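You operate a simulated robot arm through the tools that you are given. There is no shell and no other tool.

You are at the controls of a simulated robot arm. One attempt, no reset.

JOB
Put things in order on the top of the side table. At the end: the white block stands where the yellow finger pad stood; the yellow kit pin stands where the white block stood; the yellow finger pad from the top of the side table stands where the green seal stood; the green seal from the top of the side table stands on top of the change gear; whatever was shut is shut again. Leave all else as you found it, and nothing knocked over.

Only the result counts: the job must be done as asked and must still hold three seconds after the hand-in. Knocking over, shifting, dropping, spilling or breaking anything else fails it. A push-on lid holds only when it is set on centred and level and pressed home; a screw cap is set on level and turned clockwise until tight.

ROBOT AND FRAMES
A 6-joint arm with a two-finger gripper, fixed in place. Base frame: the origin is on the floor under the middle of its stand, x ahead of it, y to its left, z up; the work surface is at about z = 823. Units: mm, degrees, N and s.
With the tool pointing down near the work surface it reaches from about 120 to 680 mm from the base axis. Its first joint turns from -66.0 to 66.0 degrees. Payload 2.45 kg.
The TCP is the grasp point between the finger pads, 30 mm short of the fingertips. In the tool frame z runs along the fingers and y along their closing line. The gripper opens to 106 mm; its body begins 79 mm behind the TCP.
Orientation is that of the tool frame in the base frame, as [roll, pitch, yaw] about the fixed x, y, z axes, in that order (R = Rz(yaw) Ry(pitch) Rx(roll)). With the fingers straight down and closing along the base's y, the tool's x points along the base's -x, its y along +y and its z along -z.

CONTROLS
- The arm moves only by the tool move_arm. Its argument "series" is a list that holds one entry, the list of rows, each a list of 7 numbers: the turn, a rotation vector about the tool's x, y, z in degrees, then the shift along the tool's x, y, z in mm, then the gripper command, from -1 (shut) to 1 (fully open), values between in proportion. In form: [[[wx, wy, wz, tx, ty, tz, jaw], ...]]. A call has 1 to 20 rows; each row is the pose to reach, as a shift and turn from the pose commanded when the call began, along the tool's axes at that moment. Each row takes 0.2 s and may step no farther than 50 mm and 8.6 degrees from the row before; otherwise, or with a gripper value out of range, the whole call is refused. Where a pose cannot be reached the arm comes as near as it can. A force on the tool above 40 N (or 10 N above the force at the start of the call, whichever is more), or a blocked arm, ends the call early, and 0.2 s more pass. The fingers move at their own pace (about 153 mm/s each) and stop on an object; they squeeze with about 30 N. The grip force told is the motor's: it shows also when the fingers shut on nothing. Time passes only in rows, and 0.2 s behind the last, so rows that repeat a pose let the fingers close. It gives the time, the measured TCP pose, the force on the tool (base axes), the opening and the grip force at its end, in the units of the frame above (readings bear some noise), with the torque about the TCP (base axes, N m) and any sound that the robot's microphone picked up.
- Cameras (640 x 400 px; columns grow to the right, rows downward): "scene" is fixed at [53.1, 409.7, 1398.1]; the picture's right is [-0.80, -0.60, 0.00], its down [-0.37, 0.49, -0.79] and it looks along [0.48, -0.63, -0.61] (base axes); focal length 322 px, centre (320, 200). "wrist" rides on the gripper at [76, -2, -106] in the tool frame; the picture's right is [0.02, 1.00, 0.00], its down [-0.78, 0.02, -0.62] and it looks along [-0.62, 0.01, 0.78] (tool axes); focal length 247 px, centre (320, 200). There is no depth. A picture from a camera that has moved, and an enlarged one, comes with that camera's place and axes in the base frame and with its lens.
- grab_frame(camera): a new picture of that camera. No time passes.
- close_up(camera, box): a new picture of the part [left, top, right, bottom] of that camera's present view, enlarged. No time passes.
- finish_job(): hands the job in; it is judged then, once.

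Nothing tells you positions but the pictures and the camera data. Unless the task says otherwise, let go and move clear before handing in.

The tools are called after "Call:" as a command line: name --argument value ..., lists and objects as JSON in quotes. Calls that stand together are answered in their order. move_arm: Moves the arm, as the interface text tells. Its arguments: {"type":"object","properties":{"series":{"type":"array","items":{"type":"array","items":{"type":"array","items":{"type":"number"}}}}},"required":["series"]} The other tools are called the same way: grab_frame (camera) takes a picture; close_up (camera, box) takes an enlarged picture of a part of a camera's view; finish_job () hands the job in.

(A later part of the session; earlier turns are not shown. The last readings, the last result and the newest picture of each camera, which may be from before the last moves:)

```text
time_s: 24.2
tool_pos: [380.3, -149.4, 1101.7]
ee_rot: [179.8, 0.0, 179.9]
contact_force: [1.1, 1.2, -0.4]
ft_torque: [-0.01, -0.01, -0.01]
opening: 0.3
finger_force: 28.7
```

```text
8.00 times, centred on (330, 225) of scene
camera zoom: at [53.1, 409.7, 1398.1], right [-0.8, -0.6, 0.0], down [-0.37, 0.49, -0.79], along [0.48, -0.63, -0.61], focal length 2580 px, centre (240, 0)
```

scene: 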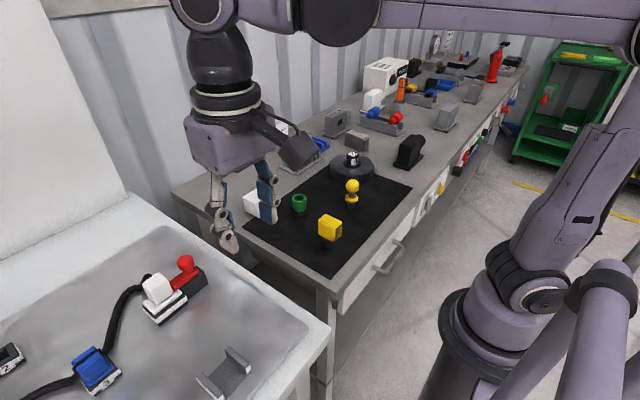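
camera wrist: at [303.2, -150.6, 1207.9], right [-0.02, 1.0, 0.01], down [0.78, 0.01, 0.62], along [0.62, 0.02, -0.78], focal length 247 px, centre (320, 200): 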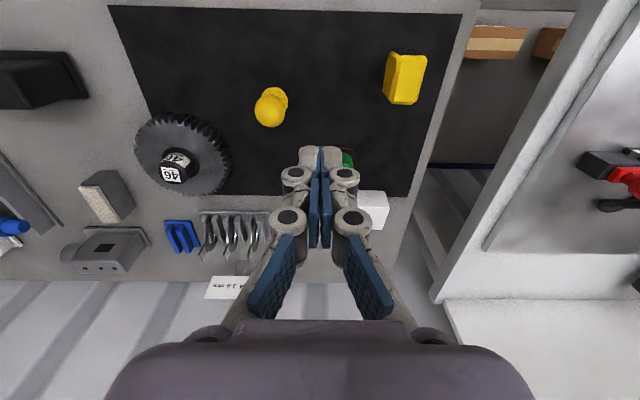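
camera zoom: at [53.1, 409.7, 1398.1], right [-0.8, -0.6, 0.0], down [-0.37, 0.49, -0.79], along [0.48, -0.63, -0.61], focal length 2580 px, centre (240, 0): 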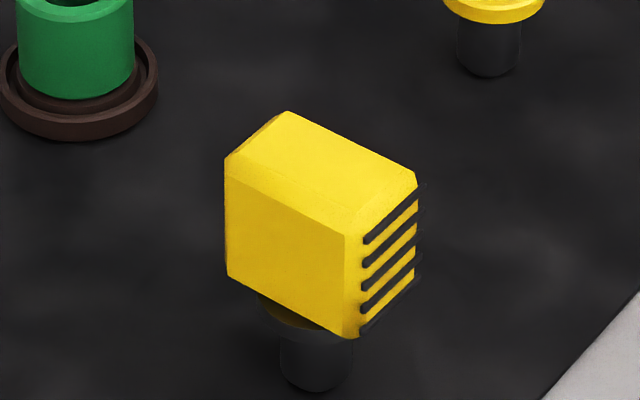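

Estimates so far:
- White block: centre (612, -48)
- Seal: (517.6, -109), 46 mm tall
- Pin: (414, -212), ball centre z≈895
- Gear hub: top at (512, -370, 884)

The finger pad needs a better look, so I'll move the camera in front of it.

Call:
move_arm --series '[[[0, 0, 0, 20, 20, 20, 0], [0, 0, 0, 40, 40, 40, 1], [0, 0, 0, 60, 60, 60, 1], [0, 0, 0, 80, 80, 80, 1], [0, 0, 0, 100, 95, 95, 1], [0, 0, 0, 114, 101, 107, 1], [0, 0, 0, 114, 101, 107, 1]]]'

Call:
grab_frame --camera "wrist"

Call:
close_up --camera "wrist" --box '[240, 120, 400, 280]'

```text
time_s: 25.9
tool_pos: [268.3, -46.7, 992.4]
ee_rot: [179.7, -0.2, -179.9]
contact_force: [0.2, -0.6, 0.0]
ft_torque: [-0.06, 0.01, 0.01]
opening: 106.1
finger_force: 0.1
```

```text
taken
camera wrist: at [191.0, -49.6, 1099.3], right [-0.02, 1.0, 0.01], down [0.78, 0.01, 0.62], along [0.62, 0.02, -0.78], focal length 247 px, centre (320, 200)
```

wrist: 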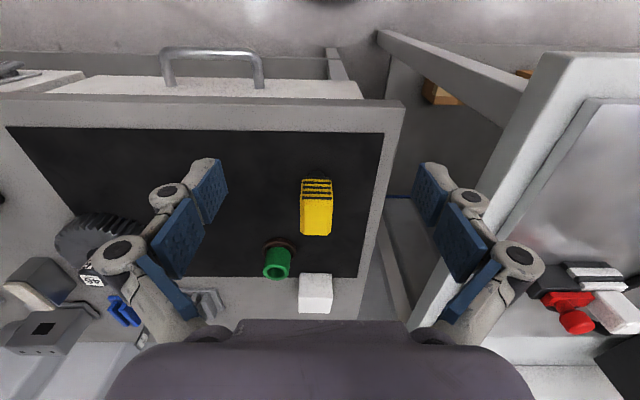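

```text
2.50 times, centred on (320, 200) of wrist
camera zoom: at [191.0, -49.6, 1099.3], right [-0.02, 1.0, 0.01], down [0.78, 0.01, 0.62], along [0.62, 0.02, -0.78], focal length 617 px, centre (320, 200)
```

zoom: 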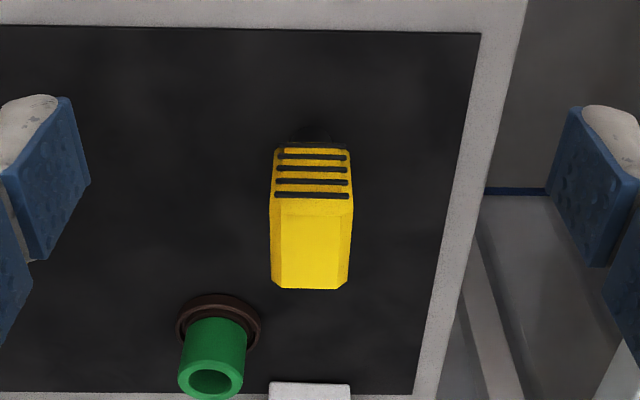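

The finger pad is nearly centred in this view. I'll zoom in on the pad, the seal and the white block.

Call:
close_up --camera "wrist" --box '[285, 165, 349, 245]'

Call:
close_up --camera "wrist" --box '[250, 225, 350, 325]'

Call:
close_up --camera "scene" --box '[312, 208, 352, 248]'

```text
5.00 times, centred on (317, 205) of wrist
camera zoom: at [191.0, -49.6, 1099.3], right [-0.02, 1.0, 0.01], down [0.78, 0.01, 0.62], along [0.62, 0.02, -0.78], focal length 1235 px, centre (335, 175)
```

zoom: 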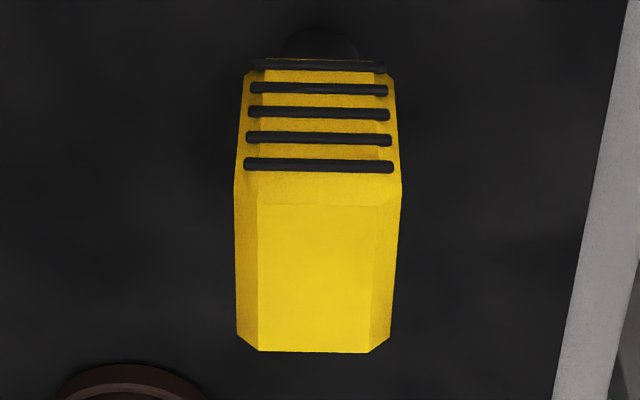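

```text
4.00 times, centred on (300, 275) of wrist
camera zoom: at [191.0, -49.6, 1099.3], right [-0.02, 1.0, 0.01], down [0.78, 0.01, 0.62], along [0.62, 0.02, -0.78], focal length 988 px, centre (400, -100)
```

zoom: 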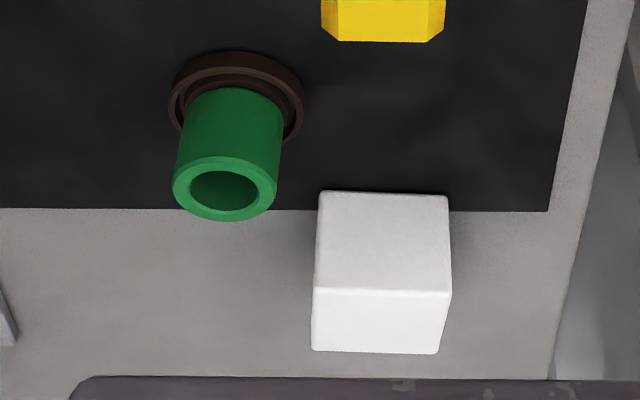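

```text
10.00 times, centred on (332, 228) of scene
camera zoom: at [53.1, 409.7, 1398.1], right [-0.8, -0.6, 0.0], down [-0.37, 0.49, -0.79], along [0.48, -0.63, -0.61], focal length 3225 px, centre (200, -80)
```

zoom: 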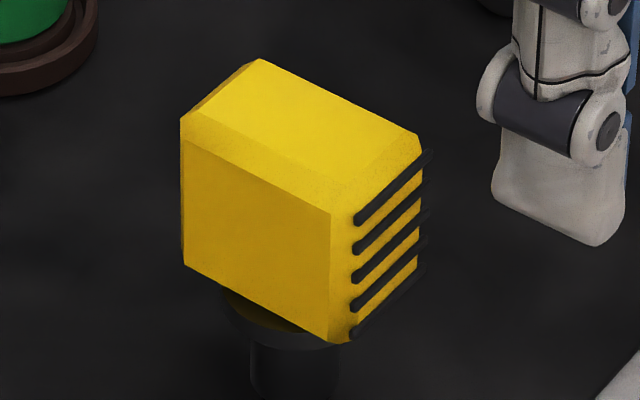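

The pad stands at about (372, -48.5) with its top at z≈909, the block spans x 586–640 and y -76 to -17, and the seal is at (517, -109). I'll start with the seal by moving above it with the jaws part open.

Call:
move_arm --series '[[[0, 0, 0, -42, -10, 0, 0.4], [0, 0, 0, -84, -20, 0, 0.4], [0, 0, 0, -126, -30, 0, 0.4], [0, 0, 0, -168, -41, 0, 0.4], [0, 0, 0, -210, -51, 0, 0.4], [0, 0, 0, -250, -61.5, 0, 0.4], [0, 0, 0, -250, -61.5, 20, 0.4], [0, 0, 0, -250, -61.5, 33, 0.4], [0, 0, 0, -250, -61.5, 33, 0.4]]]'

Call:
grab_frame --camera "wrist"

Call:
close_up --camera "scene" --box '[240, 120, 360, 240]'

```text
time_s: 27.9
tool_pos: [518.6, -110.9, 960.3]
ee_rot: [179.7, -0.1, -179.9]
contact_force: [-0.2, 0.6, -0.4]
ft_torque: [-0.02, 0.01, -0.03]
opening: 74.3
finger_force: 0.0
```

```text
taken
camera wrist: at [440.8, -111.1, 1066.5], right [-0.02, 1.0, 0.01], down [0.78, 0.01, 0.62], along [0.62, 0.02, -0.78], focal length 247 px, centre (320, 200)
```

wrist: 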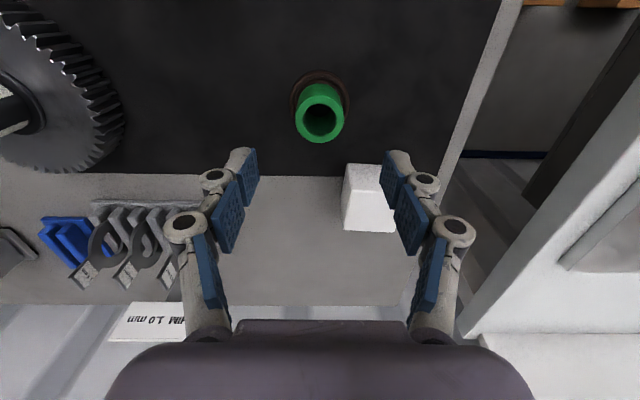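

```text
3.33 times, centred on (300, 180) of scene
camera zoom: at [53.1, 409.7, 1398.1], right [-0.8, -0.6, 0.0], down [-0.37, 0.49, -0.79], along [0.48, -0.63, -0.61], focal length 1075 px, centre (387, 267)
```

zoom: 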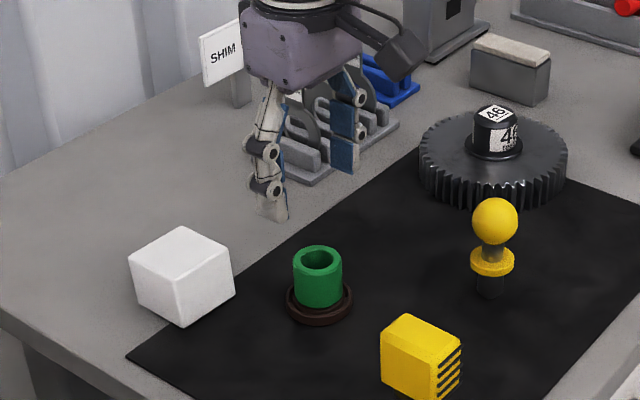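

The hand is above the seal. I'll zoom on the seal from here to check its position against the hand.

Call:
close_up --camera "wrist" --box '[270, 55, 370, 155]'

Call:
close_up --camera "wrist" --box '[320, 140, 420, 250]'

```text
4.00 times, centred on (320, 105) of wrist
camera zoom: at [440.8, -111.1, 1066.5], right [-0.02, 1.0, 0.01], down [0.78, 0.01, 0.62], along [0.62, 0.02, -0.78], focal length 988 px, centre (320, 580)
```

zoom: 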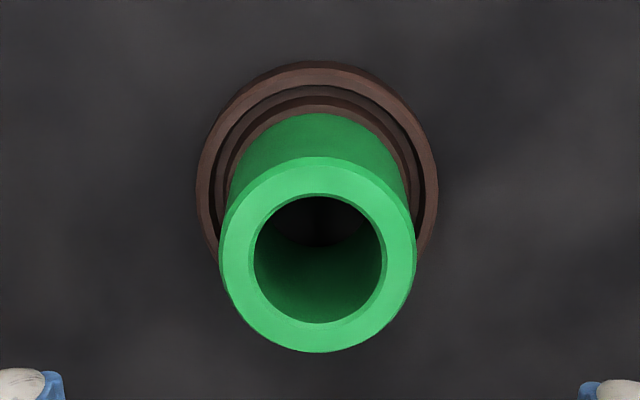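

```text
3.64 times, centred on (370, 195) of wrist
camera zoom: at [440.8, -111.1, 1066.5], right [-0.02, 1.0, 0.01], down [0.78, 0.01, 0.62], along [0.62, 0.02, -0.78], focal length 898 px, centre (138, 218)
```

zoom: 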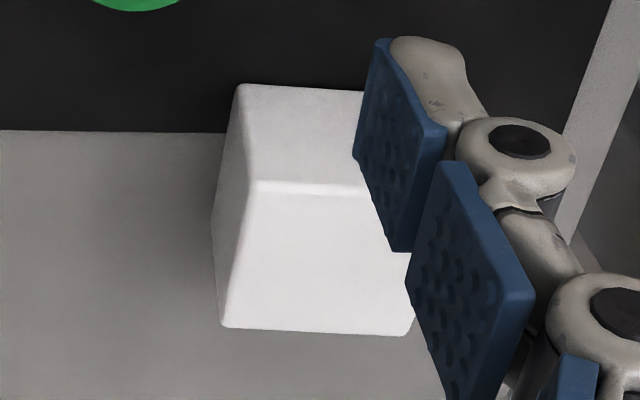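

The seal is centred at about (515.5, -108.7). I'll lower the hand around the tube, keeping the tips above the flange, and close.

Call:
move_arm --series '[[[0, 0, 0, 1.5, 0, 25, 0.35], [0, 0, 0, 1.5, 0, 50, 0.35], [0, 0, 0, 1.5, 0, 70, 0.35], [0, 0, 0, 1.5, 0, 84, 0.35], [0, 0, 0, 1.5, 0, 92, 0.35], [0, 0, 0, 1.5, 0, 92, 0.35]]]'

Call:
close_up --camera "scene" --box '[250, 140, 350, 240]'

Call:
grab_frame --camera "wrist"

```text
time_s: 29.2
tool_pos: [513.8, -111.5, 867.4]
ee_rot: [179.7, -0.1, 179.9]
contact_force: [0.1, -0.8, 0.6]
ft_torque: [0.02, 0.0, 0.0]
opening: 71.4
finger_force: 0.0
```

```text
4.00 times, centred on (300, 190) of scene
camera zoom: at [53.1, 409.7, 1398.1], right [-0.8, -0.6, 0.0], down [-0.37, 0.49, -0.79], along [0.48, -0.63, -0.61], focal length 1290 px, centre (400, 240)
```

zoom: 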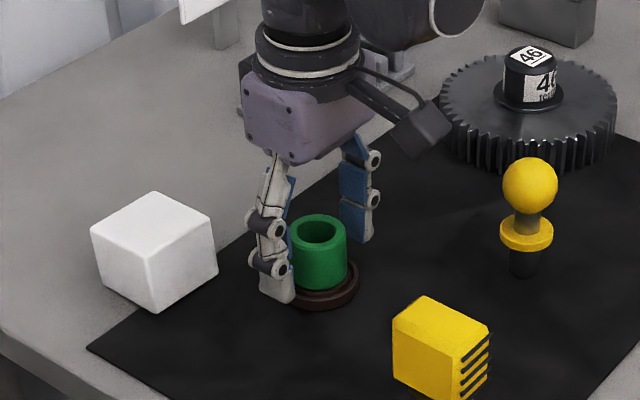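

```text
taken
camera wrist: at [437.2, -111.2, 974.6], right [-0.02, 1.0, 0.01], down [0.78, 0.01, 0.62], along [0.62, 0.02, -0.78], focal length 247 px, centre (320, 200)
```

wrist: 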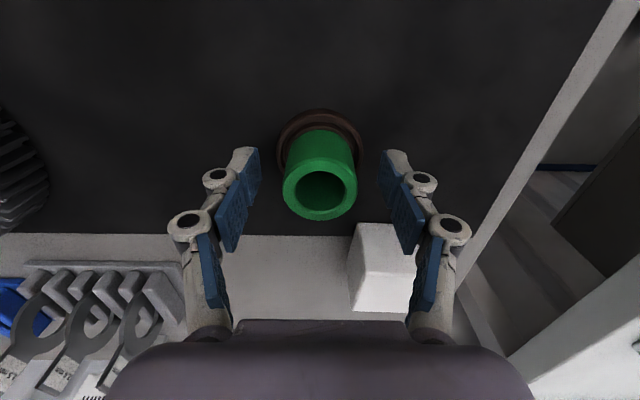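

The tube sits right at the grasp point, between the pads. I'll close on it.

Call:
move_arm --series '[[[0, 0, 0, 0, 0, 0, 0], [0, 0, 0, 0, 0, 0, -0.4], [0, 0, 0, 0, 0, 0, -1], [0, 0, 0, 0, 0, 0, -1], [0, 0, 0, 0, 0, 0, -1]]]'

Call:
close_up --camera "scene" --box '[250, 140, 350, 240]'

Call:
close_up --camera "wrist" --box '[220, 80, 420, 240]'

```text
time_s: 30.4
tool_pos: [514.8, -111.0, 868.4]
ee_rot: [179.7, -0.1, -180.0]
contact_force: [0.9, -0.8, 4.6]
ft_torque: [-0.02, -0.04, -0.03]
opening: 38.9
finger_force: 30.1
```

```text
4.00 times, centred on (300, 190) of scene
camera zoom: at [53.0, 409.7, 1398.1], right [-0.8, -0.6, 0.0], down [-0.37, 0.49, -0.79], along [0.48, -0.63, -0.61], focal length 1290 px, centre (400, 240)
```

zoom: 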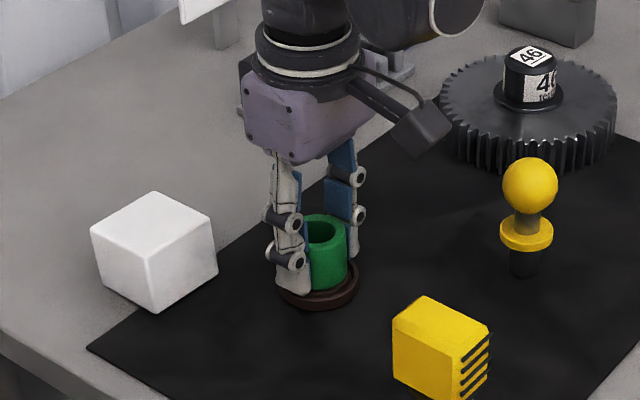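

```text
2.50 times, centred on (320, 160) of wrist
camera zoom: at [437.2, -111.2, 975.0], right [-0.02, 1.0, 0.01], down [0.78, 0.01, 0.62], along [0.62, 0.02, -0.78], focal length 617 px, centre (320, 300)
```

zoom: 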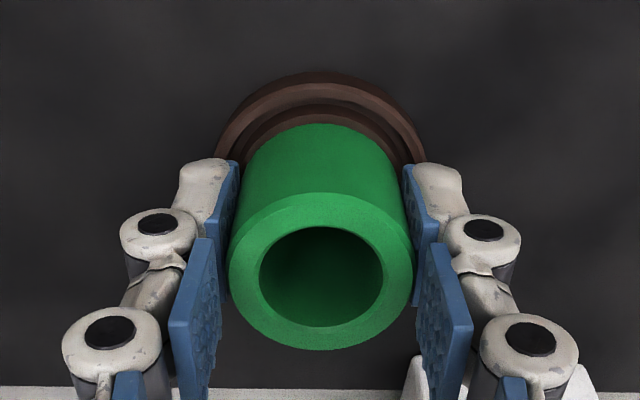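

The seal is held (opening 38.9 mm). I'll lift it straight up 100 mm and carry it over toward the gear.

Call:
move_arm --series '[[[0, 0, 0, 0, 0, -10, -1], [0, 0, 0, 0, 0, -35, -1], [0, 0, 0, 0, 0, -70, -1], [0, 0, 0, 0, 0, -100, -1], [0, 0, 0, 0, -40, -105, -1], [0, 0, 0, 0, -80, -105, -1], [0, 0, 0, 0, -120, -105, -1], [0, 0, 0, 0, -160, -105, -1], [0, 0, 0, 0, -200, -105, -1], [0, 0, 0, 0, -235, -105, -1], [0, 0, 0, 0, -258, -105, -1], [0, 0, 0, 0, -258, -105, -1]]]'

Call:
grab_frame --camera "wrist"

Call:
close_up --camera "scene" --box '[290, 90, 410, 210]'

```text
time_s: 33.0
tool_pos: [516.4, -370.0, 973.2]
ee_rot: [179.6, -0.1, 180.0]
contact_force: [0.5, 0.4, -1.7]
ft_torque: [0.02, -0.01, -0.01]
opening: 38.6
finger_force: 29.8
```

```text
taken
camera wrist: at [438.6, -371.5, 1079.3], right [-0.02, 1.0, 0.01], down [0.78, 0.01, 0.62], along [0.62, 0.02, -0.78], focal length 247 px, centre (320, 200)
```

wrist: 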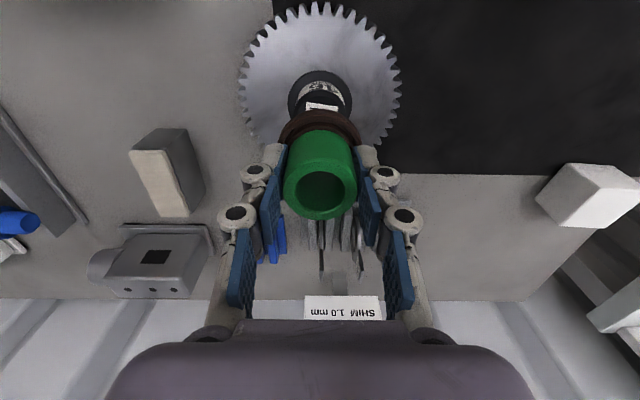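

```text
3.33 times, centred on (350, 150) of scene
camera zoom: at [53.1, 409.6, 1398.1], right [-0.8, -0.6, 0.0], down [-0.37, 0.49, -0.79], along [0.48, -0.63, -0.61], focal length 1075 px, centre (220, 367)
```

zoom: 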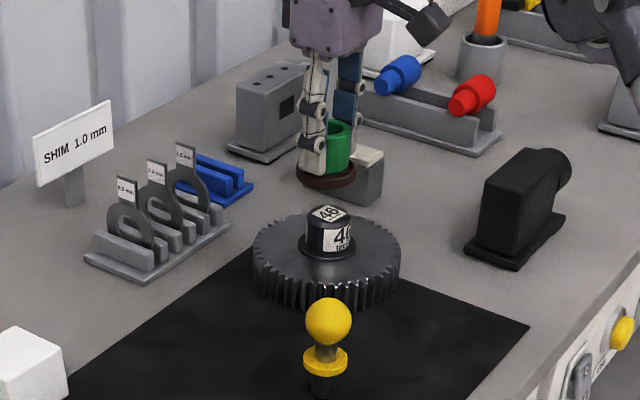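

The seal hangs near the gear. I'll zoom in to get the hub centre relative to the hand.

Call:
close_up --camera "wrist" --box '[230, 0, 410, 120]'

Call:
close_up --camera "wrist" --box '[230, 0, 410, 20]'

Call:
close_up --camera "scene" --box '[320, 120, 390, 190]'

```text
3.33 times, centred on (320, 60) of wrist
camera zoom: at [438.6, -371.5, 1079.3], right [-0.02, 1.0, 0.01], down [0.78, 0.01, 0.62], along [0.62, 0.02, -0.78], focal length 823 px, centre (320, 667)
```

zoom: 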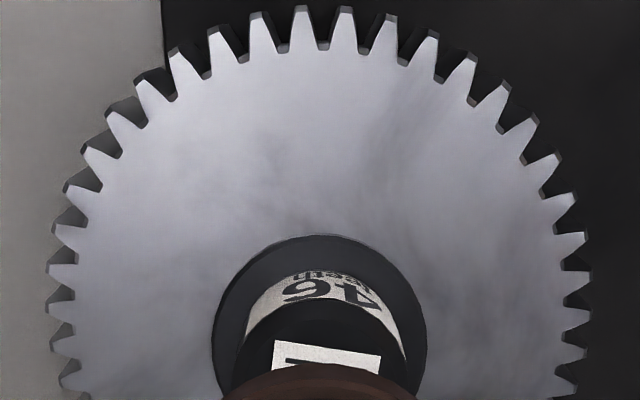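

```text
3.56 times, centred on (320, 10) of wrist
camera zoom: at [438.6, -371.5, 1079.3], right [-0.02, 1.0, 0.01], down [0.78, 0.01, 0.62], along [0.62, 0.02, -0.78], focal length 878 px, centre (320, 876)
```

zoom: 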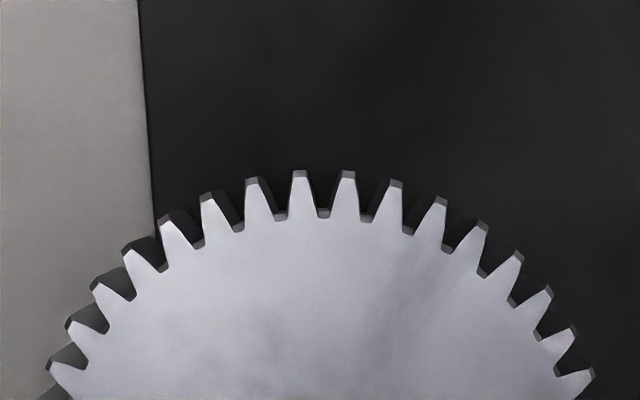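

```text
5.71 times, centred on (355, 155) of scene
camera zoom: at [53.1, 409.6, 1398.1], right [-0.8, -0.6, 0.0], down [-0.37, 0.49, -0.79], along [0.48, -0.63, -0.61], focal length 1843 px, centre (120, 457)
```

zoom: 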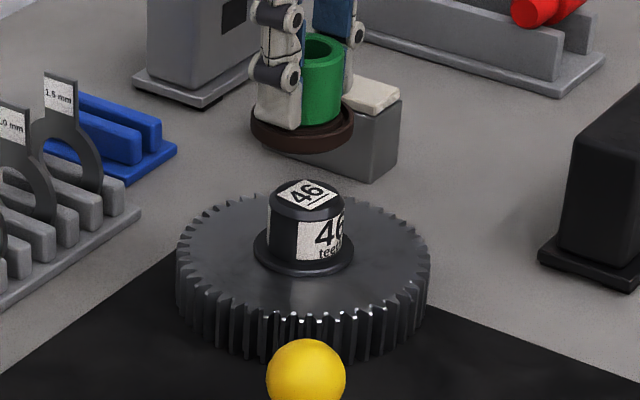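

The hub is about 4 mm nearer than the hand and roughly aligned sideways, with its top at z≈884–890. I'll shift over and come down to about 10 mm above it.

Call:
move_arm --series '[[[0, 0, 0, 4, -1, 0, -1], [0, 0, 0, 4, -1, 15, -1], [0, 0, 0, 4, -1, 28, -1], [0, 0, 0, 4, -1, 28, -1]]]'

Call:
close_up --camera "scene" --box '[320, 110, 390, 180]'

Call:
close_up --camera "wrist" --box '[230, 20, 410, 220]'

```text
time_s: 34.0
tool_pos: [510.3, -369.2, 944.6]
ee_rot: [179.7, -0.1, -179.9]
contact_force: [-0.1, 0.4, -1.9]
ft_torque: [-0.01, 0.03, 0.02]
opening: 38.8
finger_force: 29.9
```

```text
5.71 times, centred on (355, 145) of scene
camera zoom: at [53.1, 409.6, 1398.1], right [-0.8, -0.6, 0.0], down [-0.37, 0.49, -0.79], along [0.48, -0.63, -0.61], focal length 1843 px, centre (120, 514)
```

zoom: 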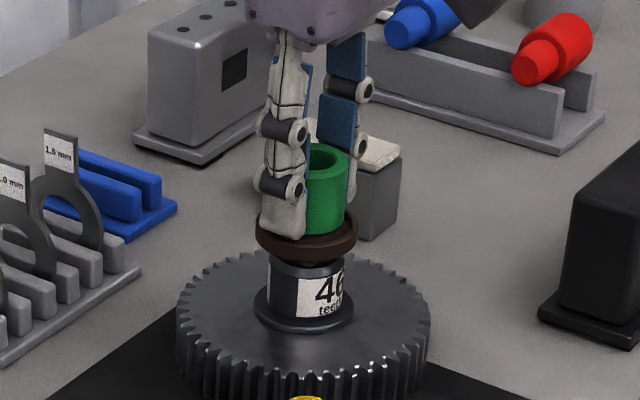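

```text
2.00 times, centred on (320, 120) of wrist
camera zoom: at [433.1, -370.4, 1050.3], right [-0.02, 1.0, 0.01], down [0.78, 0.01, 0.62], along [0.62, 0.02, -0.78], focal length 494 px, centre (320, 360)
```

zoom: 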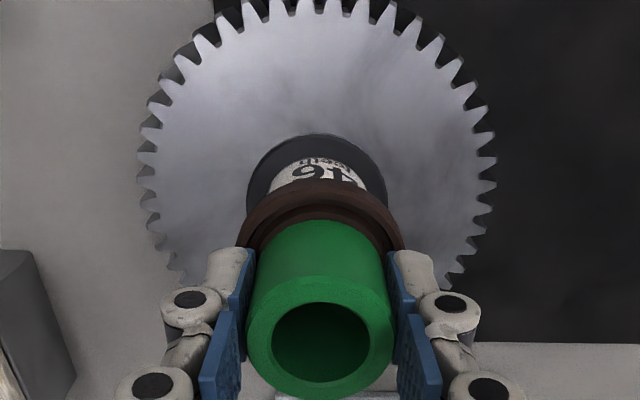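

The seal is well centred over the hub. I'll come down in small steps until I feel contact.

Call:
move_arm --series '[[[0, 0, 0, 0, 0, 3, -1], [0, 0, 0, 0, 0, 6, -1], [0, 0, 0, 0, 0, 8, -1], [0, 0, 0, 0, 0, 9, -1], [0, 0, 0, 0, 0, 9, -1]]]'

Call:
close_up --camera "scene" --box '[330, 130, 380, 180]'

```text
time_s: 35.2
tool_pos: [509.6, -369.0, 936.1]
ee_rot: [179.7, -0.1, 179.9]
contact_force: [-1.6, -1.2, 28.2]
ft_torque: [-0.07, 0.0, -0.09]
opening: 38.9
finger_force: 30.2
```

```text
8.00 times, centred on (355, 155) of scene
camera zoom: at [52.6, 410.0, 1398.0], right [-0.8, -0.6, 0.0], down [-0.37, 0.49, -0.79], along [0.48, -0.63, -0.61], focal length 2580 px, centre (40, 560)
```

zoom: 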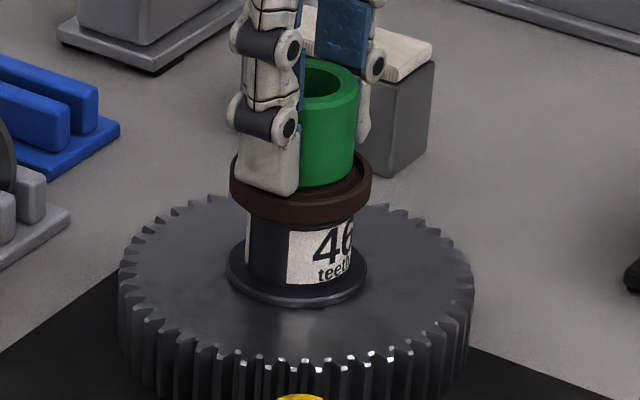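

The seal is touching the hub (28 N). I'll ease off slightly before letting go.

Call:
move_arm --series '[[[0, 0, 0, 0, 0, -0.7, -1], [0, 0, 0, 0, 0, -0.7, -1]]]'

```text
time_s: 35.9
tool_pos: [511.2, -368.7, 935.5]
ee_rot: [179.6, -0.2, 179.9]
contact_force: [-4.9, 3.2, 15.3]
ft_torque: [0.06, 0.13, 0.03]
opening: 38.6
finger_force: 30.1
```

Call:
move_arm --series '[[[0, 0, 0, 0, 0, -0.6, -1], [0, 0, 0, 0, 0, -0.6, -1]]]'

Call:
close_up --camera "scene" --box '[330, 130, 380, 180]'

```text
time_s: 36.5
tool_pos: [511.2, -369.5, 934.8]
ee_rot: [179.8, -0.2, -179.9]
contact_force: [-1.4, -0.3, 2.0]
ft_torque: [0.03, 0.1, 0.03]
opening: 38.5
finger_force: 30.5
```

```text
8.00 times, centred on (355, 155) of scene
camera zoom: at [53.0, 409.7, 1398.1], right [-0.8, -0.6, 0.0], down [-0.37, 0.49, -0.79], along [0.48, -0.63, -0.61], focal length 2580 px, centre (40, 560)
```

zoom: 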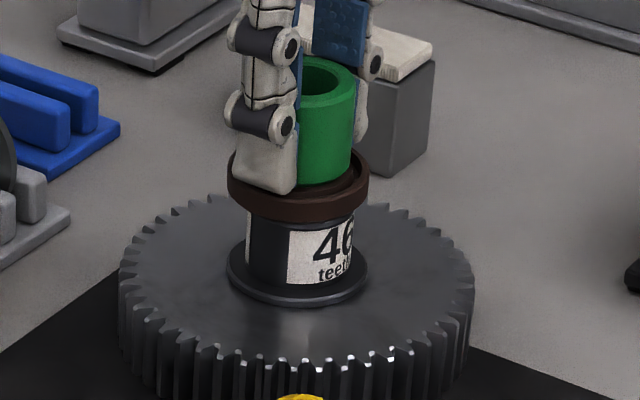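

The load is down to 2 N and the seal stands level and centred. I'm releasing it now.

Call:
move_arm --series '[[[0, 0, 0, 0, 0, 0, -0.2], [0, 0, 0, 0, 0, 0, -0.1], [0, 0, 0, 0, 0, 0, 0.1], [0, 0, 0, 0, 0, 0, 0.4], [0, 0, 0, 0, 0, 0, 0.4]]]'

Call:
close_up --camera "scene" --box '[330, 130, 380, 180]'

Call:
close_up --camera "wrist" --box '[200, 20, 440, 240]'

```text
time_s: 37.6
tool_pos: [510.8, -369.5, 936.6]
ee_rot: [179.7, -0.1, 180.0]
contact_force: [-0.1, -0.1, 0.3]
ft_torque: [-0.04, -0.03, 0.01]
opening: 74.3
finger_force: 0.1
```

```text
8.00 times, centred on (355, 155) of scene
camera zoom: at [53.1, 409.7, 1398.1], right [-0.8, -0.6, 0.0], down [-0.37, 0.49, -0.79], along [0.48, -0.63, -0.61], focal length 2580 px, centre (40, 560)
```

zoom: 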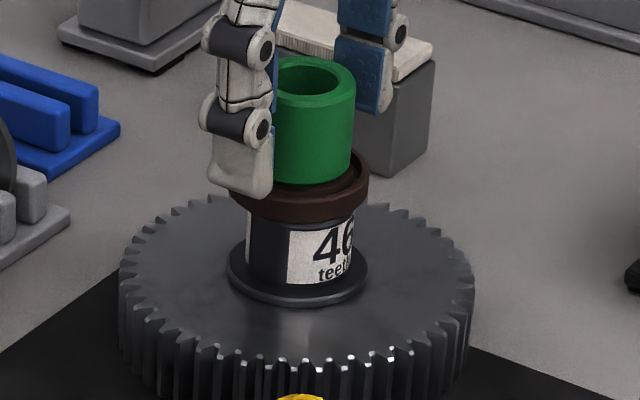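

```text
1.82 times, centred on (320, 130) of wrist
camera zoom: at [433.6, -370.2, 1042.4], right [-0.02, 1.0, 0.01], down [0.78, 0.01, 0.62], along [0.62, 0.02, -0.78], focal length 449 px, centre (320, 327)
```

zoom: 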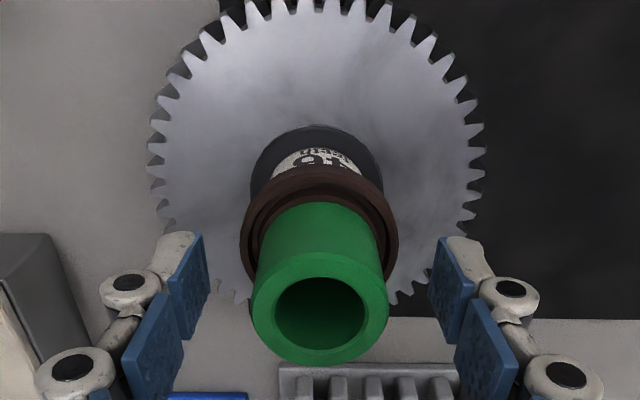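

The seal stands on the hub. I'll rise clear and move above the finger pad.

Call:
move_arm --series '[[[0, 0, 0, 0, 0, -35, 0.4], [0, 0, 0, 0, 0, -75, 0.4], [0, 0, 0, 17, 40, -75, 0.4], [0, 0, 0, 35, 80, -75, 0.4], [0, 0, 0, 52, 120, -75, 0.4], [0, 0, 0, 70, 160, -75, 0.4], [0, 0, 0, 87, 200, -75, 0.4], [0, 0, 0, 105, 240, -75, 0.4], [0, 0, 0, 122, 280, -75, 0.4], [0, 0, 0, 139.8, 321, -75, 0.4], [0, 0, 0, 139.8, 321, -75, 0.4]]]'

Call:
grab_frame --camera "wrist"

Call:
close_up --camera "wrist" --box '[270, 20, 370, 120]'

Call:
close_up --camera "scene" --box '[280, 120, 400, 260]'

```text
time_s: 40.0
tool_pos: [372.5, -47.4, 1014.5]
ee_rot: [179.6, -0.2, 180.0]
contact_force: [0.1, -0.3, 0.0]
ft_torque: [0.03, -0.01, 0.04]
opening: 74.4
finger_force: 0.1
```

```text
taken
camera wrist: at [295.1, -49.0, 1120.8], right [-0.02, 1.0, 0.01], down [0.78, 0.01, 0.62], along [0.62, 0.02, -0.78], focal length 247 px, centre (320, 200)
```

wrist: 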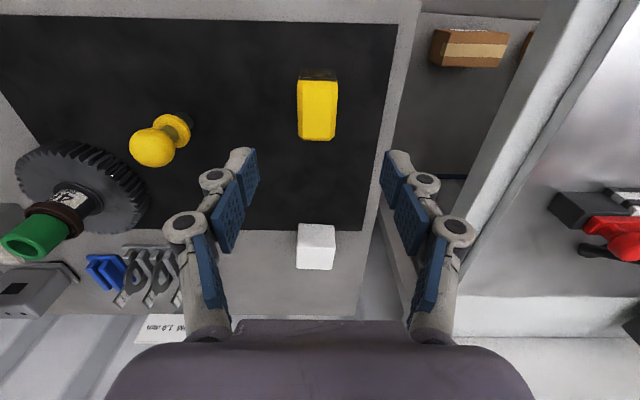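

```text
4.00 times, centred on (320, 70) of wrist
camera zoom: at [295.1, -49.0, 1120.8], right [-0.02, 1.0, 0.01], down [0.78, 0.01, 0.62], along [0.62, 0.02, -0.78], focal length 988 px, centre (320, 720)
```

zoom: 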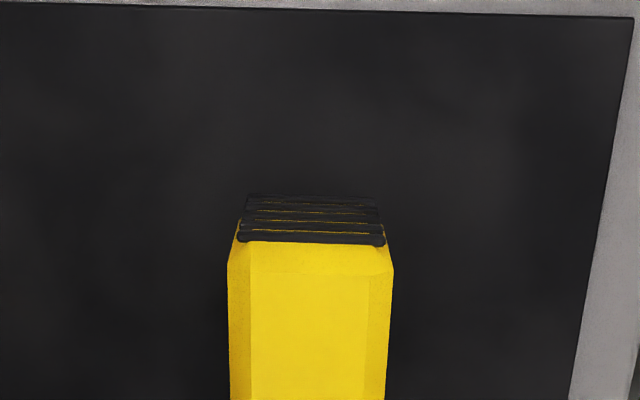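

```text
2.86 times, centred on (340, 190) of scene
camera zoom: at [53.0, 409.7, 1398.1], right [-0.8, -0.6, 0.0], down [-0.37, 0.49, -0.79], along [0.48, -0.63, -0.61], focal length 921 px, centre (263, 229)
```

zoom: 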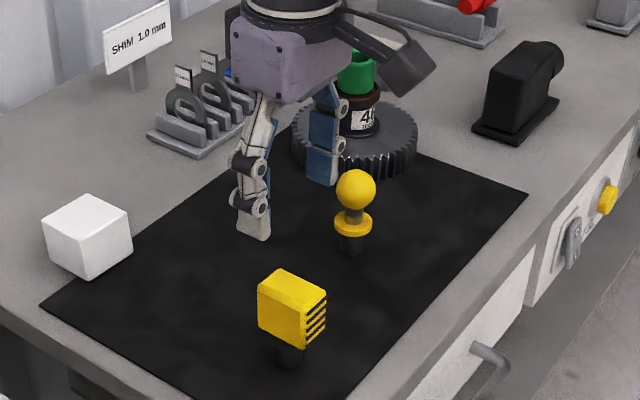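

The seal stands on the gear hub, and the pad is below the hand. I'll measure the pad's top from here.

Call:
close_up --camera "wrist" --box '[280, 60, 360, 150]'

Call:
close_up --camera "scene" --box '[310, 205, 360, 255]'

Call:
close_up --camera "wrist" --box '[0, 130, 160, 280]'

```text
4.44 times, centred on (320, 105) of wrist
camera zoom: at [295.1, -49.0, 1120.8], right [-0.02, 1.0, 0.01], down [0.78, 0.01, 0.62], along [0.62, 0.02, -0.78], focal length 1098 px, centre (320, 622)
```

zoom: 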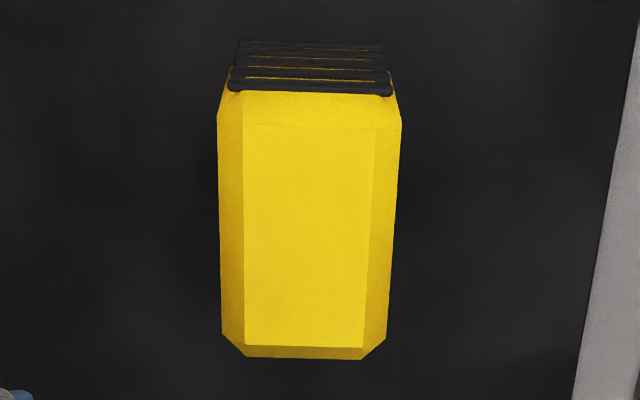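

```text
8.00 times, centred on (335, 230) of scene
camera zoom: at [53.0, 409.7, 1398.1], right [-0.8, -0.6, 0.0], down [-0.37, 0.49, -0.79], along [0.48, -0.63, -0.61], focal length 2580 px, centre (200, -40)
```

zoom: 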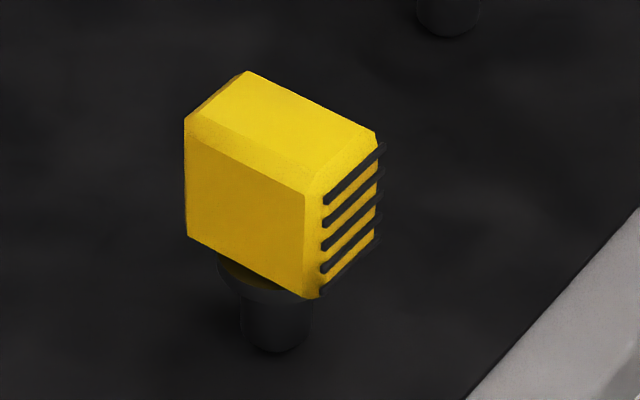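

```text
2.67 times, centred on (80, 205) of wrist
camera zoom: at [295.1, -49.0, 1120.8], right [-0.02, 1.0, 0.01], down [0.78, 0.01, 0.62], along [0.62, 0.02, -0.78], focal length 659 px, centre (960, 187)
```

zoom: 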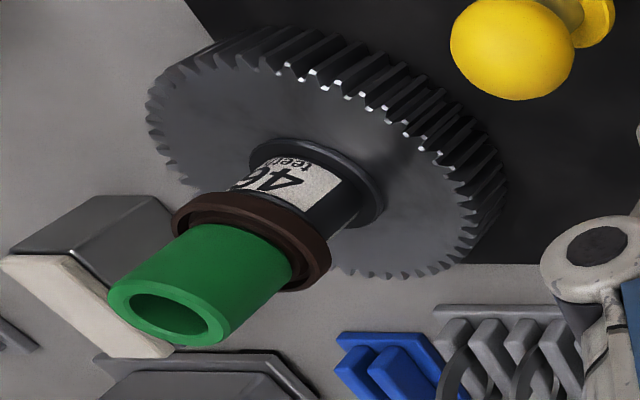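

The pad is at (370.5–372, -48), aligned with the axes and about 35 mm wide. I'll descend around it with the jaws 60 mm apart.

Call:
move_arm --series '[[[0, 0, 0, 0.5, -0.8, 0, 0.15], [0, 0, 0, 0.5, -0.8, 35, 0.15], [0, 0, 0, 0.5, -0.8, 70, 0.15], [0, 0, 0, 0.5, -0.8, 95, 0.15], [0, 0, 0, 0.5, -0.8, 112, 0.15], [0, 0, 0, 0.5, -0.8, 121, 0.15], [0, 0, 0, 0.5, -0.8, 121, 0.15]]]'

Call:
grab_frame --camera "wrist"

Call:
close_up --camera "scene" --box '[290, 180, 370, 260]'

```text
time_s: 41.6
tool_pos: [369.8, -50.3, 893.0]
ee_rot: [179.8, -0.1, 180.0]
contact_force: [-0.9, 0.1, 0.2]
ft_torque: [0.02, 0.03, -0.03]
opening: 60.7
finger_force: 0.0
```

```text
taken
camera wrist: at [292.4, -51.0, 998.5], right [-0.02, 1.0, 0.01], down [0.78, 0.01, 0.62], along [0.62, 0.02, -0.78], focal length 247 px, centre (320, 200)
```

wrist: 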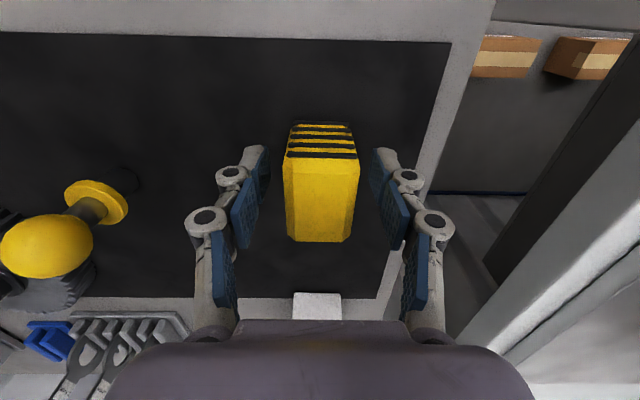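

```text
5.00 times, centred on (330, 220) of scene
camera zoom: at [53.1, 409.7, 1398.1], right [-0.8, -0.6, 0.0], down [-0.37, 0.49, -0.79], along [0.48, -0.63, -0.61], focal length 1612 px, centre (270, 100)
```

zoom: 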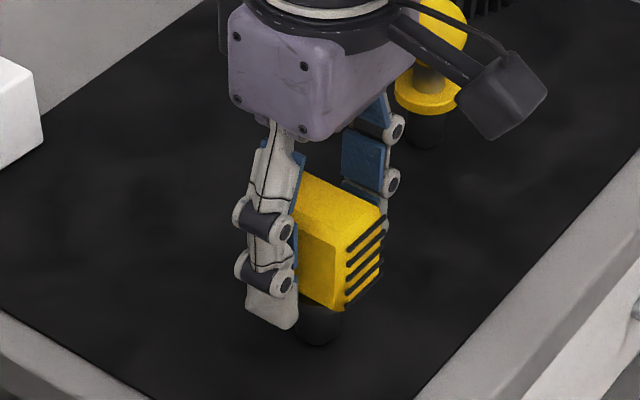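

The pad is centred between the fingers. I'll close on it.

Call:
move_arm --series '[[[0, 0, 0, 0, 0, 0, -0.1], [0, 0, 0, 0, 0, 0, -0.25], [0, 0, 0, 0, 0, 0, -0.5], [0, 0, 0, 0, 0, 0, -1], [0, 0, 0, 0, 0, 0, -1]]]'

Call:
close_up --camera "scene" --box '[290, 180, 370, 260]'

Call:
close_up --camera "wrist" --box '[220, 80, 420, 260]'

```text
time_s: 42.9
tool_pos: [370.1, -51.0, 892.1]
ee_rot: [179.8, -0.1, 179.9]
contact_force: [1.2, -0.3, 3.1]
ft_torque: [-0.04, -0.03, -0.01]
opening: 33.7
finger_force: 30.2
```

```text
5.00 times, centred on (330, 220) of scene
camera zoom: at [53.0, 409.6, 1398.1], right [-0.8, -0.6, 0.0], down [-0.37, 0.49, -0.79], along [0.48, -0.63, -0.61], focal length 1612 px, centre (270, 100)
```

zoom: 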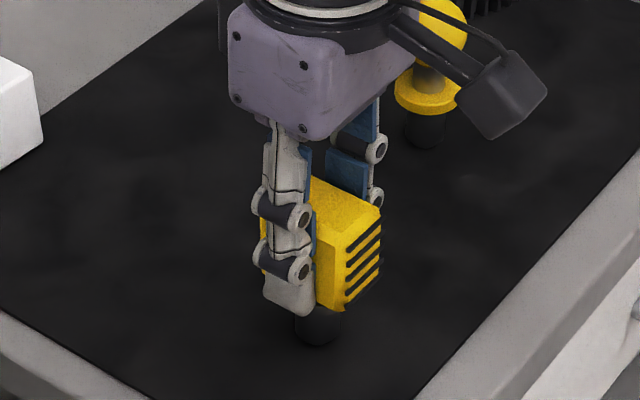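

```text
2.22 times, centred on (320, 170) of wrist
camera zoom: at [292.4, -51.1, 998.7], right [-0.02, 1.0, 0.01], down [0.78, 0.01, 0.62], along [0.62, 0.02, -0.78], focal length 549 px, centre (320, 267)
```

zoom: 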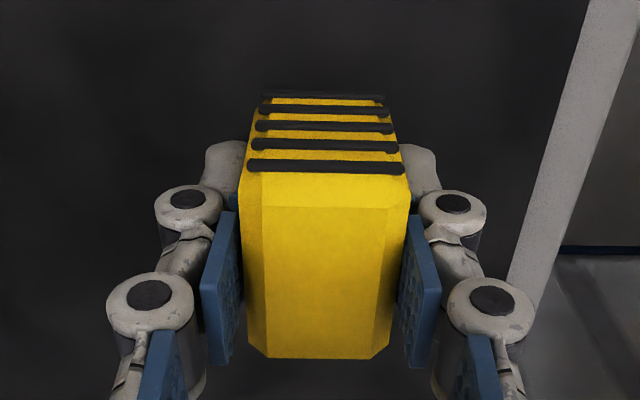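

The pad is gripped (33.7 mm). I'll lift it and carry it over the seal's old place at about (514.5, -110.5).

Call:
move_arm --series '[[[0, 0, 0, 0, 0, -8, -1], [0, 0, 0, 0, 0, -30, -1], [0, 0, 0, 0, 0, -60, -1], [0, 0, 0, -36, -15, -60, -1], [0, 0, 0, -72, -30, -60, -1], [0, 0, 0, -108, -45, -60, -1], [0, 0, 0, -144.5, -60.6, -60, -1], [0, 0, 0, -144.5, -60.6, -60, -1], [0, 0, 0, -144.5, -60.6, -35, -1], [0, 0, 0, -144.5, -60.6, -12, -1], [0, 0, 0, -144.5, -60.6, -12, -1]]]'

Call:
grab_frame --camera "wrist"

Call:
close_up --camera "scene" --box '[250, 140, 350, 240]'

```text
time_s: 45.2
tool_pos: [515.1, -109.1, 903.3]
ee_rot: [179.7, -0.1, 179.9]
contact_force: [-0.3, -0.1, -3.0]
ft_torque: [0.02, 0.02, -0.03]
opening: 33.3
finger_force: 29.7
```

```text
taken
camera wrist: at [437.1, -110.8, 1009.7], right [-0.02, 1.0, 0.01], down [0.78, 0.01, 0.62], along [0.62, 0.02, -0.78], focal length 247 px, centre (320, 200)
```

wrist: 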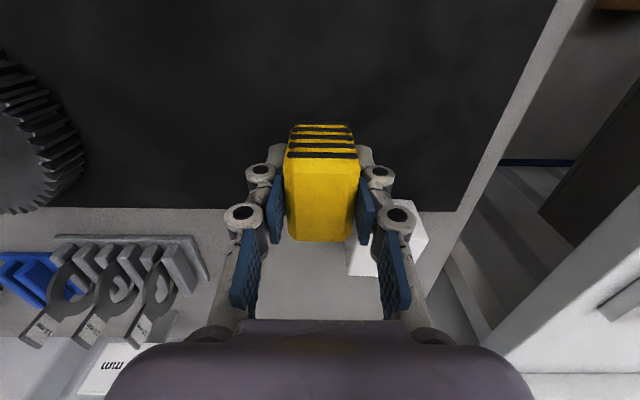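

```text
4.00 times, centred on (300, 190) of scene
camera zoom: at [53.1, 409.6, 1398.1], right [-0.8, -0.6, 0.0], down [-0.37, 0.49, -0.79], along [0.48, -0.63, -0.61], focal length 1290 px, centre (400, 240)
```

zoom: 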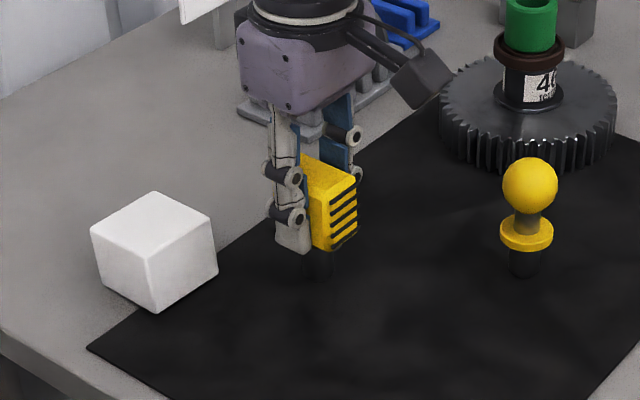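

The position matches the seal's pick-up pose to within half a millimetre. I'll lower the last 11 mm gently.

Call:
move_arm --series '[[[0, 0, 0, 0, 0, 4, -1], [0, 0, 0, 0, 0, 7, -1], [0, 0, 0, 0, 0, 9, -1], [0, 0, 0, 0, 0, 10, -1], [0, 0, 0, 0, 0, 10, -1]]]'

Call:
close_up --camera "scene" --box '[270, 170, 330, 230]'

```text
time_s: 46.5
tool_pos: [515.0, -110.1, 893.1]
ee_rot: [179.7, 0.0, -180.0]
contact_force: [0.0, 0.7, -2.4]
ft_torque: [0.0, 0.03, 0.0]
opening: 33.4
finger_force: 29.8
```

```text
6.67 times, centred on (300, 200) of scene
camera zoom: at [53.1, 409.6, 1398.1], right [-0.8, -0.6, 0.0], down [-0.37, 0.49, -0.79], along [0.48, -0.63, -0.61], focal length 2150 px, centre (453, 200)
```

zoom: 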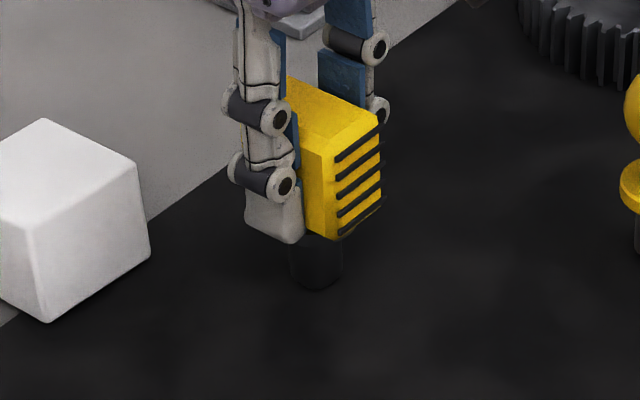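

There's no contact yet, so I'll go on 1 mm at a time.

Call:
move_arm --series '[[[0, 0, 0, 0, 0, 0.7, -1], [0, 0, 0, 0, 0, 1.2, -1], [0, 0, 0, 0, 0, 1.2, -1]]]'

```text
time_s: 47.2
tool_pos: [515.4, -110.2, 892.5]
ee_rot: [179.7, -0.1, -180.0]
contact_force: [0.0, 0.7, -2.0]
ft_torque: [0.01, -0.01, -0.02]
opening: 33.2
finger_force: 29.8
```

Call:
move_arm --series '[[[0, 0, 0, 0, 0, 0.7, -1], [0, 0, 0, 0, 0, 1.0, -1], [0, 0, 0, 0, 0, 1.0, -1]]]'

```text
time_s: 48.0
tool_pos: [515.3, -109.7, 893.1]
ee_rot: [179.7, -0.2, -180.0]
contact_force: [-0.7, -2.6, 26.8]
ft_torque: [-0.13, 0.09, -0.01]
opening: 33.4
finger_force: 30.0
```

Contact made at 27 N. I'll ease back by 0.8 mm.

Call:
move_arm --series '[[[0, 0, 0, 0, 0, -0.8, -1], [0, 0, 0, 0, 0, -0.8, -1]]]'

Call:
close_up --camera "scene" --box '[270, 170, 330, 230]'

```text
time_s: 48.6
tool_pos: [515.1, -109.8, 892.7]
ee_rot: [179.7, -0.1, 179.9]
contact_force: [-0.2, -2.0, 5.7]
ft_torque: [-0.09, 0.02, -0.04]
opening: 33.3
finger_force: 30.0
```

```text
6.67 times, centred on (300, 200) of scene
camera zoom: at [53.0, 409.6, 1398.1], right [-0.8, -0.6, 0.0], down [-0.37, 0.49, -0.79], along [0.48, -0.63, -0.61], focal length 2150 px, centre (453, 200)
```

zoom: 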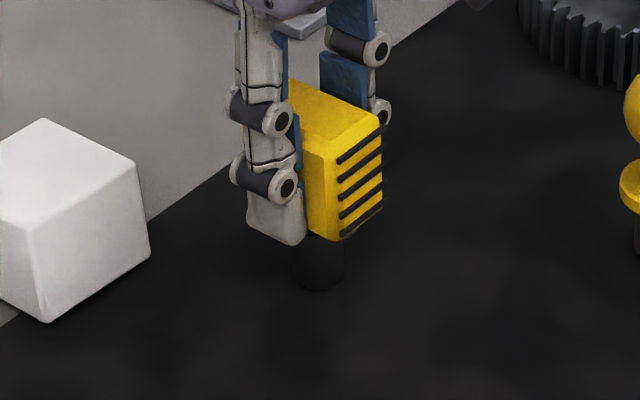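

The pad rests lightly where the seal stood. I'm releasing it and rising.

Call:
move_arm --series '[[[0, 0, 0, 0, 0, 0, -0.3], [0, 0, 0, 0, 0, 0, -0.2], [0, 0, 0, 0, 0, 0, 0], [0, 0, 0, 0, 0, 0, 0.2], [0, 0, 0, 0, 0, 0, 0.2]]]'

Call:
close_up --camera "scene" --box '[270, 170, 330, 230]'

Call:
close_up --camera "wrist" --box '[220, 80, 420, 260]'

```text
time_s: 49.9
tool_pos: [515.0, -109.8, 892.8]
ee_rot: [179.8, -0.2, -180.0]
contact_force: [1.3, 0.3, 0.8]
ft_torque: [-0.01, 0.0, 0.02]
opening: 63.7
finger_force: 0.0
```

```text
6.67 times, centred on (300, 200) of scene
camera zoom: at [53.1, 409.7, 1398.1], right [-0.8, -0.6, 0.0], down [-0.37, 0.49, -0.79], along [0.48, -0.63, -0.61], focal length 2150 px, centre (453, 200)
```

zoom: 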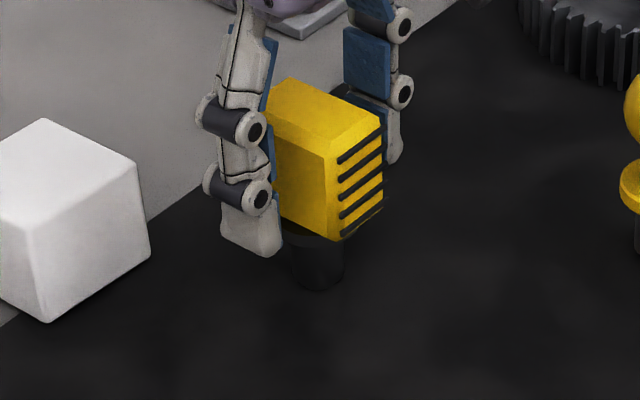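

```text
2.22 times, centred on (320, 170) of wrist
camera zoom: at [437.3, -110.9, 999.0], right [-0.02, 1.0, 0.01], down [0.78, 0.01, 0.62], along [0.62, 0.02, -0.78], focal length 549 px, centre (320, 267)
```

zoom: 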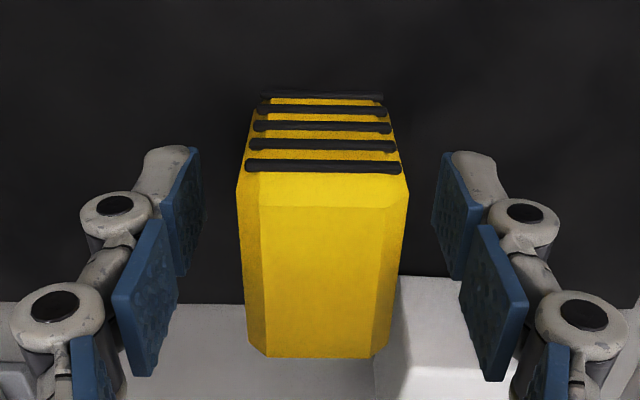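

The finger pad is standing in the seal's place. I'll rise and move above the white block.

Call:
move_arm --series '[[[0, 0, 0, 0, 0, -40, 0.2], [0, 0, 0, 0, 0, -85, 0.3], [0, 0, 0, 0, 0, -105, 0.5], [0, 0, 0, -33, 21, -105, 0.5], [0, 0, 0, -66, 42, -105, 0.5], [0, 0, 0, -98, 62.8, -105, 0.5], [0, 0, 0, -98, 62.8, -105, 0.5]]]'

Call:
grab_frame --camera "wrist"

Call:
close_up --camera "wrist" --box '[260, 60, 380, 180]'

Call:
grab_frame --camera "scene"

```text
time_s: 51.5
tool_pos: [612.2, -49.7, 996.9]
ee_rot: [179.7, -0.1, -180.0]
contact_force: [-0.6, 0.4, 0.8]
ft_torque: [0.0, -0.03, 0.04]
opening: 79.6
finger_force: 0.0
```

```text
taken
camera wrist: at [534.8, -48.9, 1103.6], right [-0.02, 1.0, 0.01], down [0.78, 0.01, 0.62], along [0.62, 0.02, -0.78], focal length 247 px, centre (320, 200)
```

wrist: 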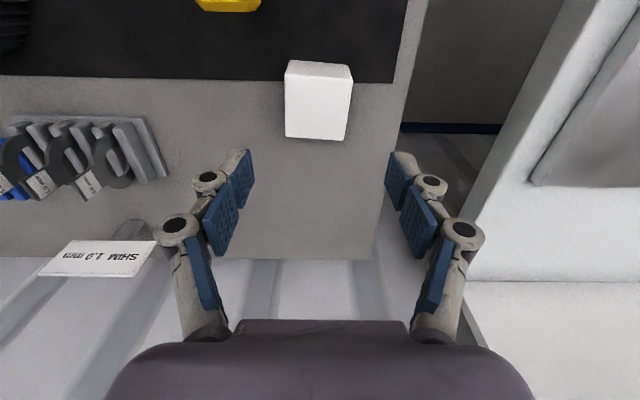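

```text
3.33 times, centred on (320, 120) of wrist
camera zoom: at [534.8, -48.9, 1103.6], right [-0.02, 1.0, 0.01], down [0.78, 0.01, 0.62], along [0.62, 0.02, -0.78], focal length 823 px, centre (320, 467)
```

zoom: 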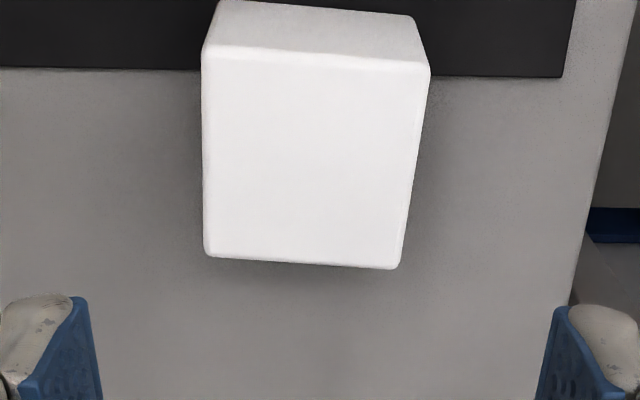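

```text
taken
```

scene: 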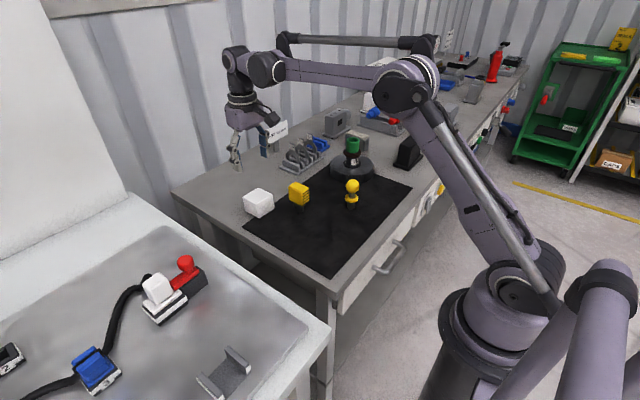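

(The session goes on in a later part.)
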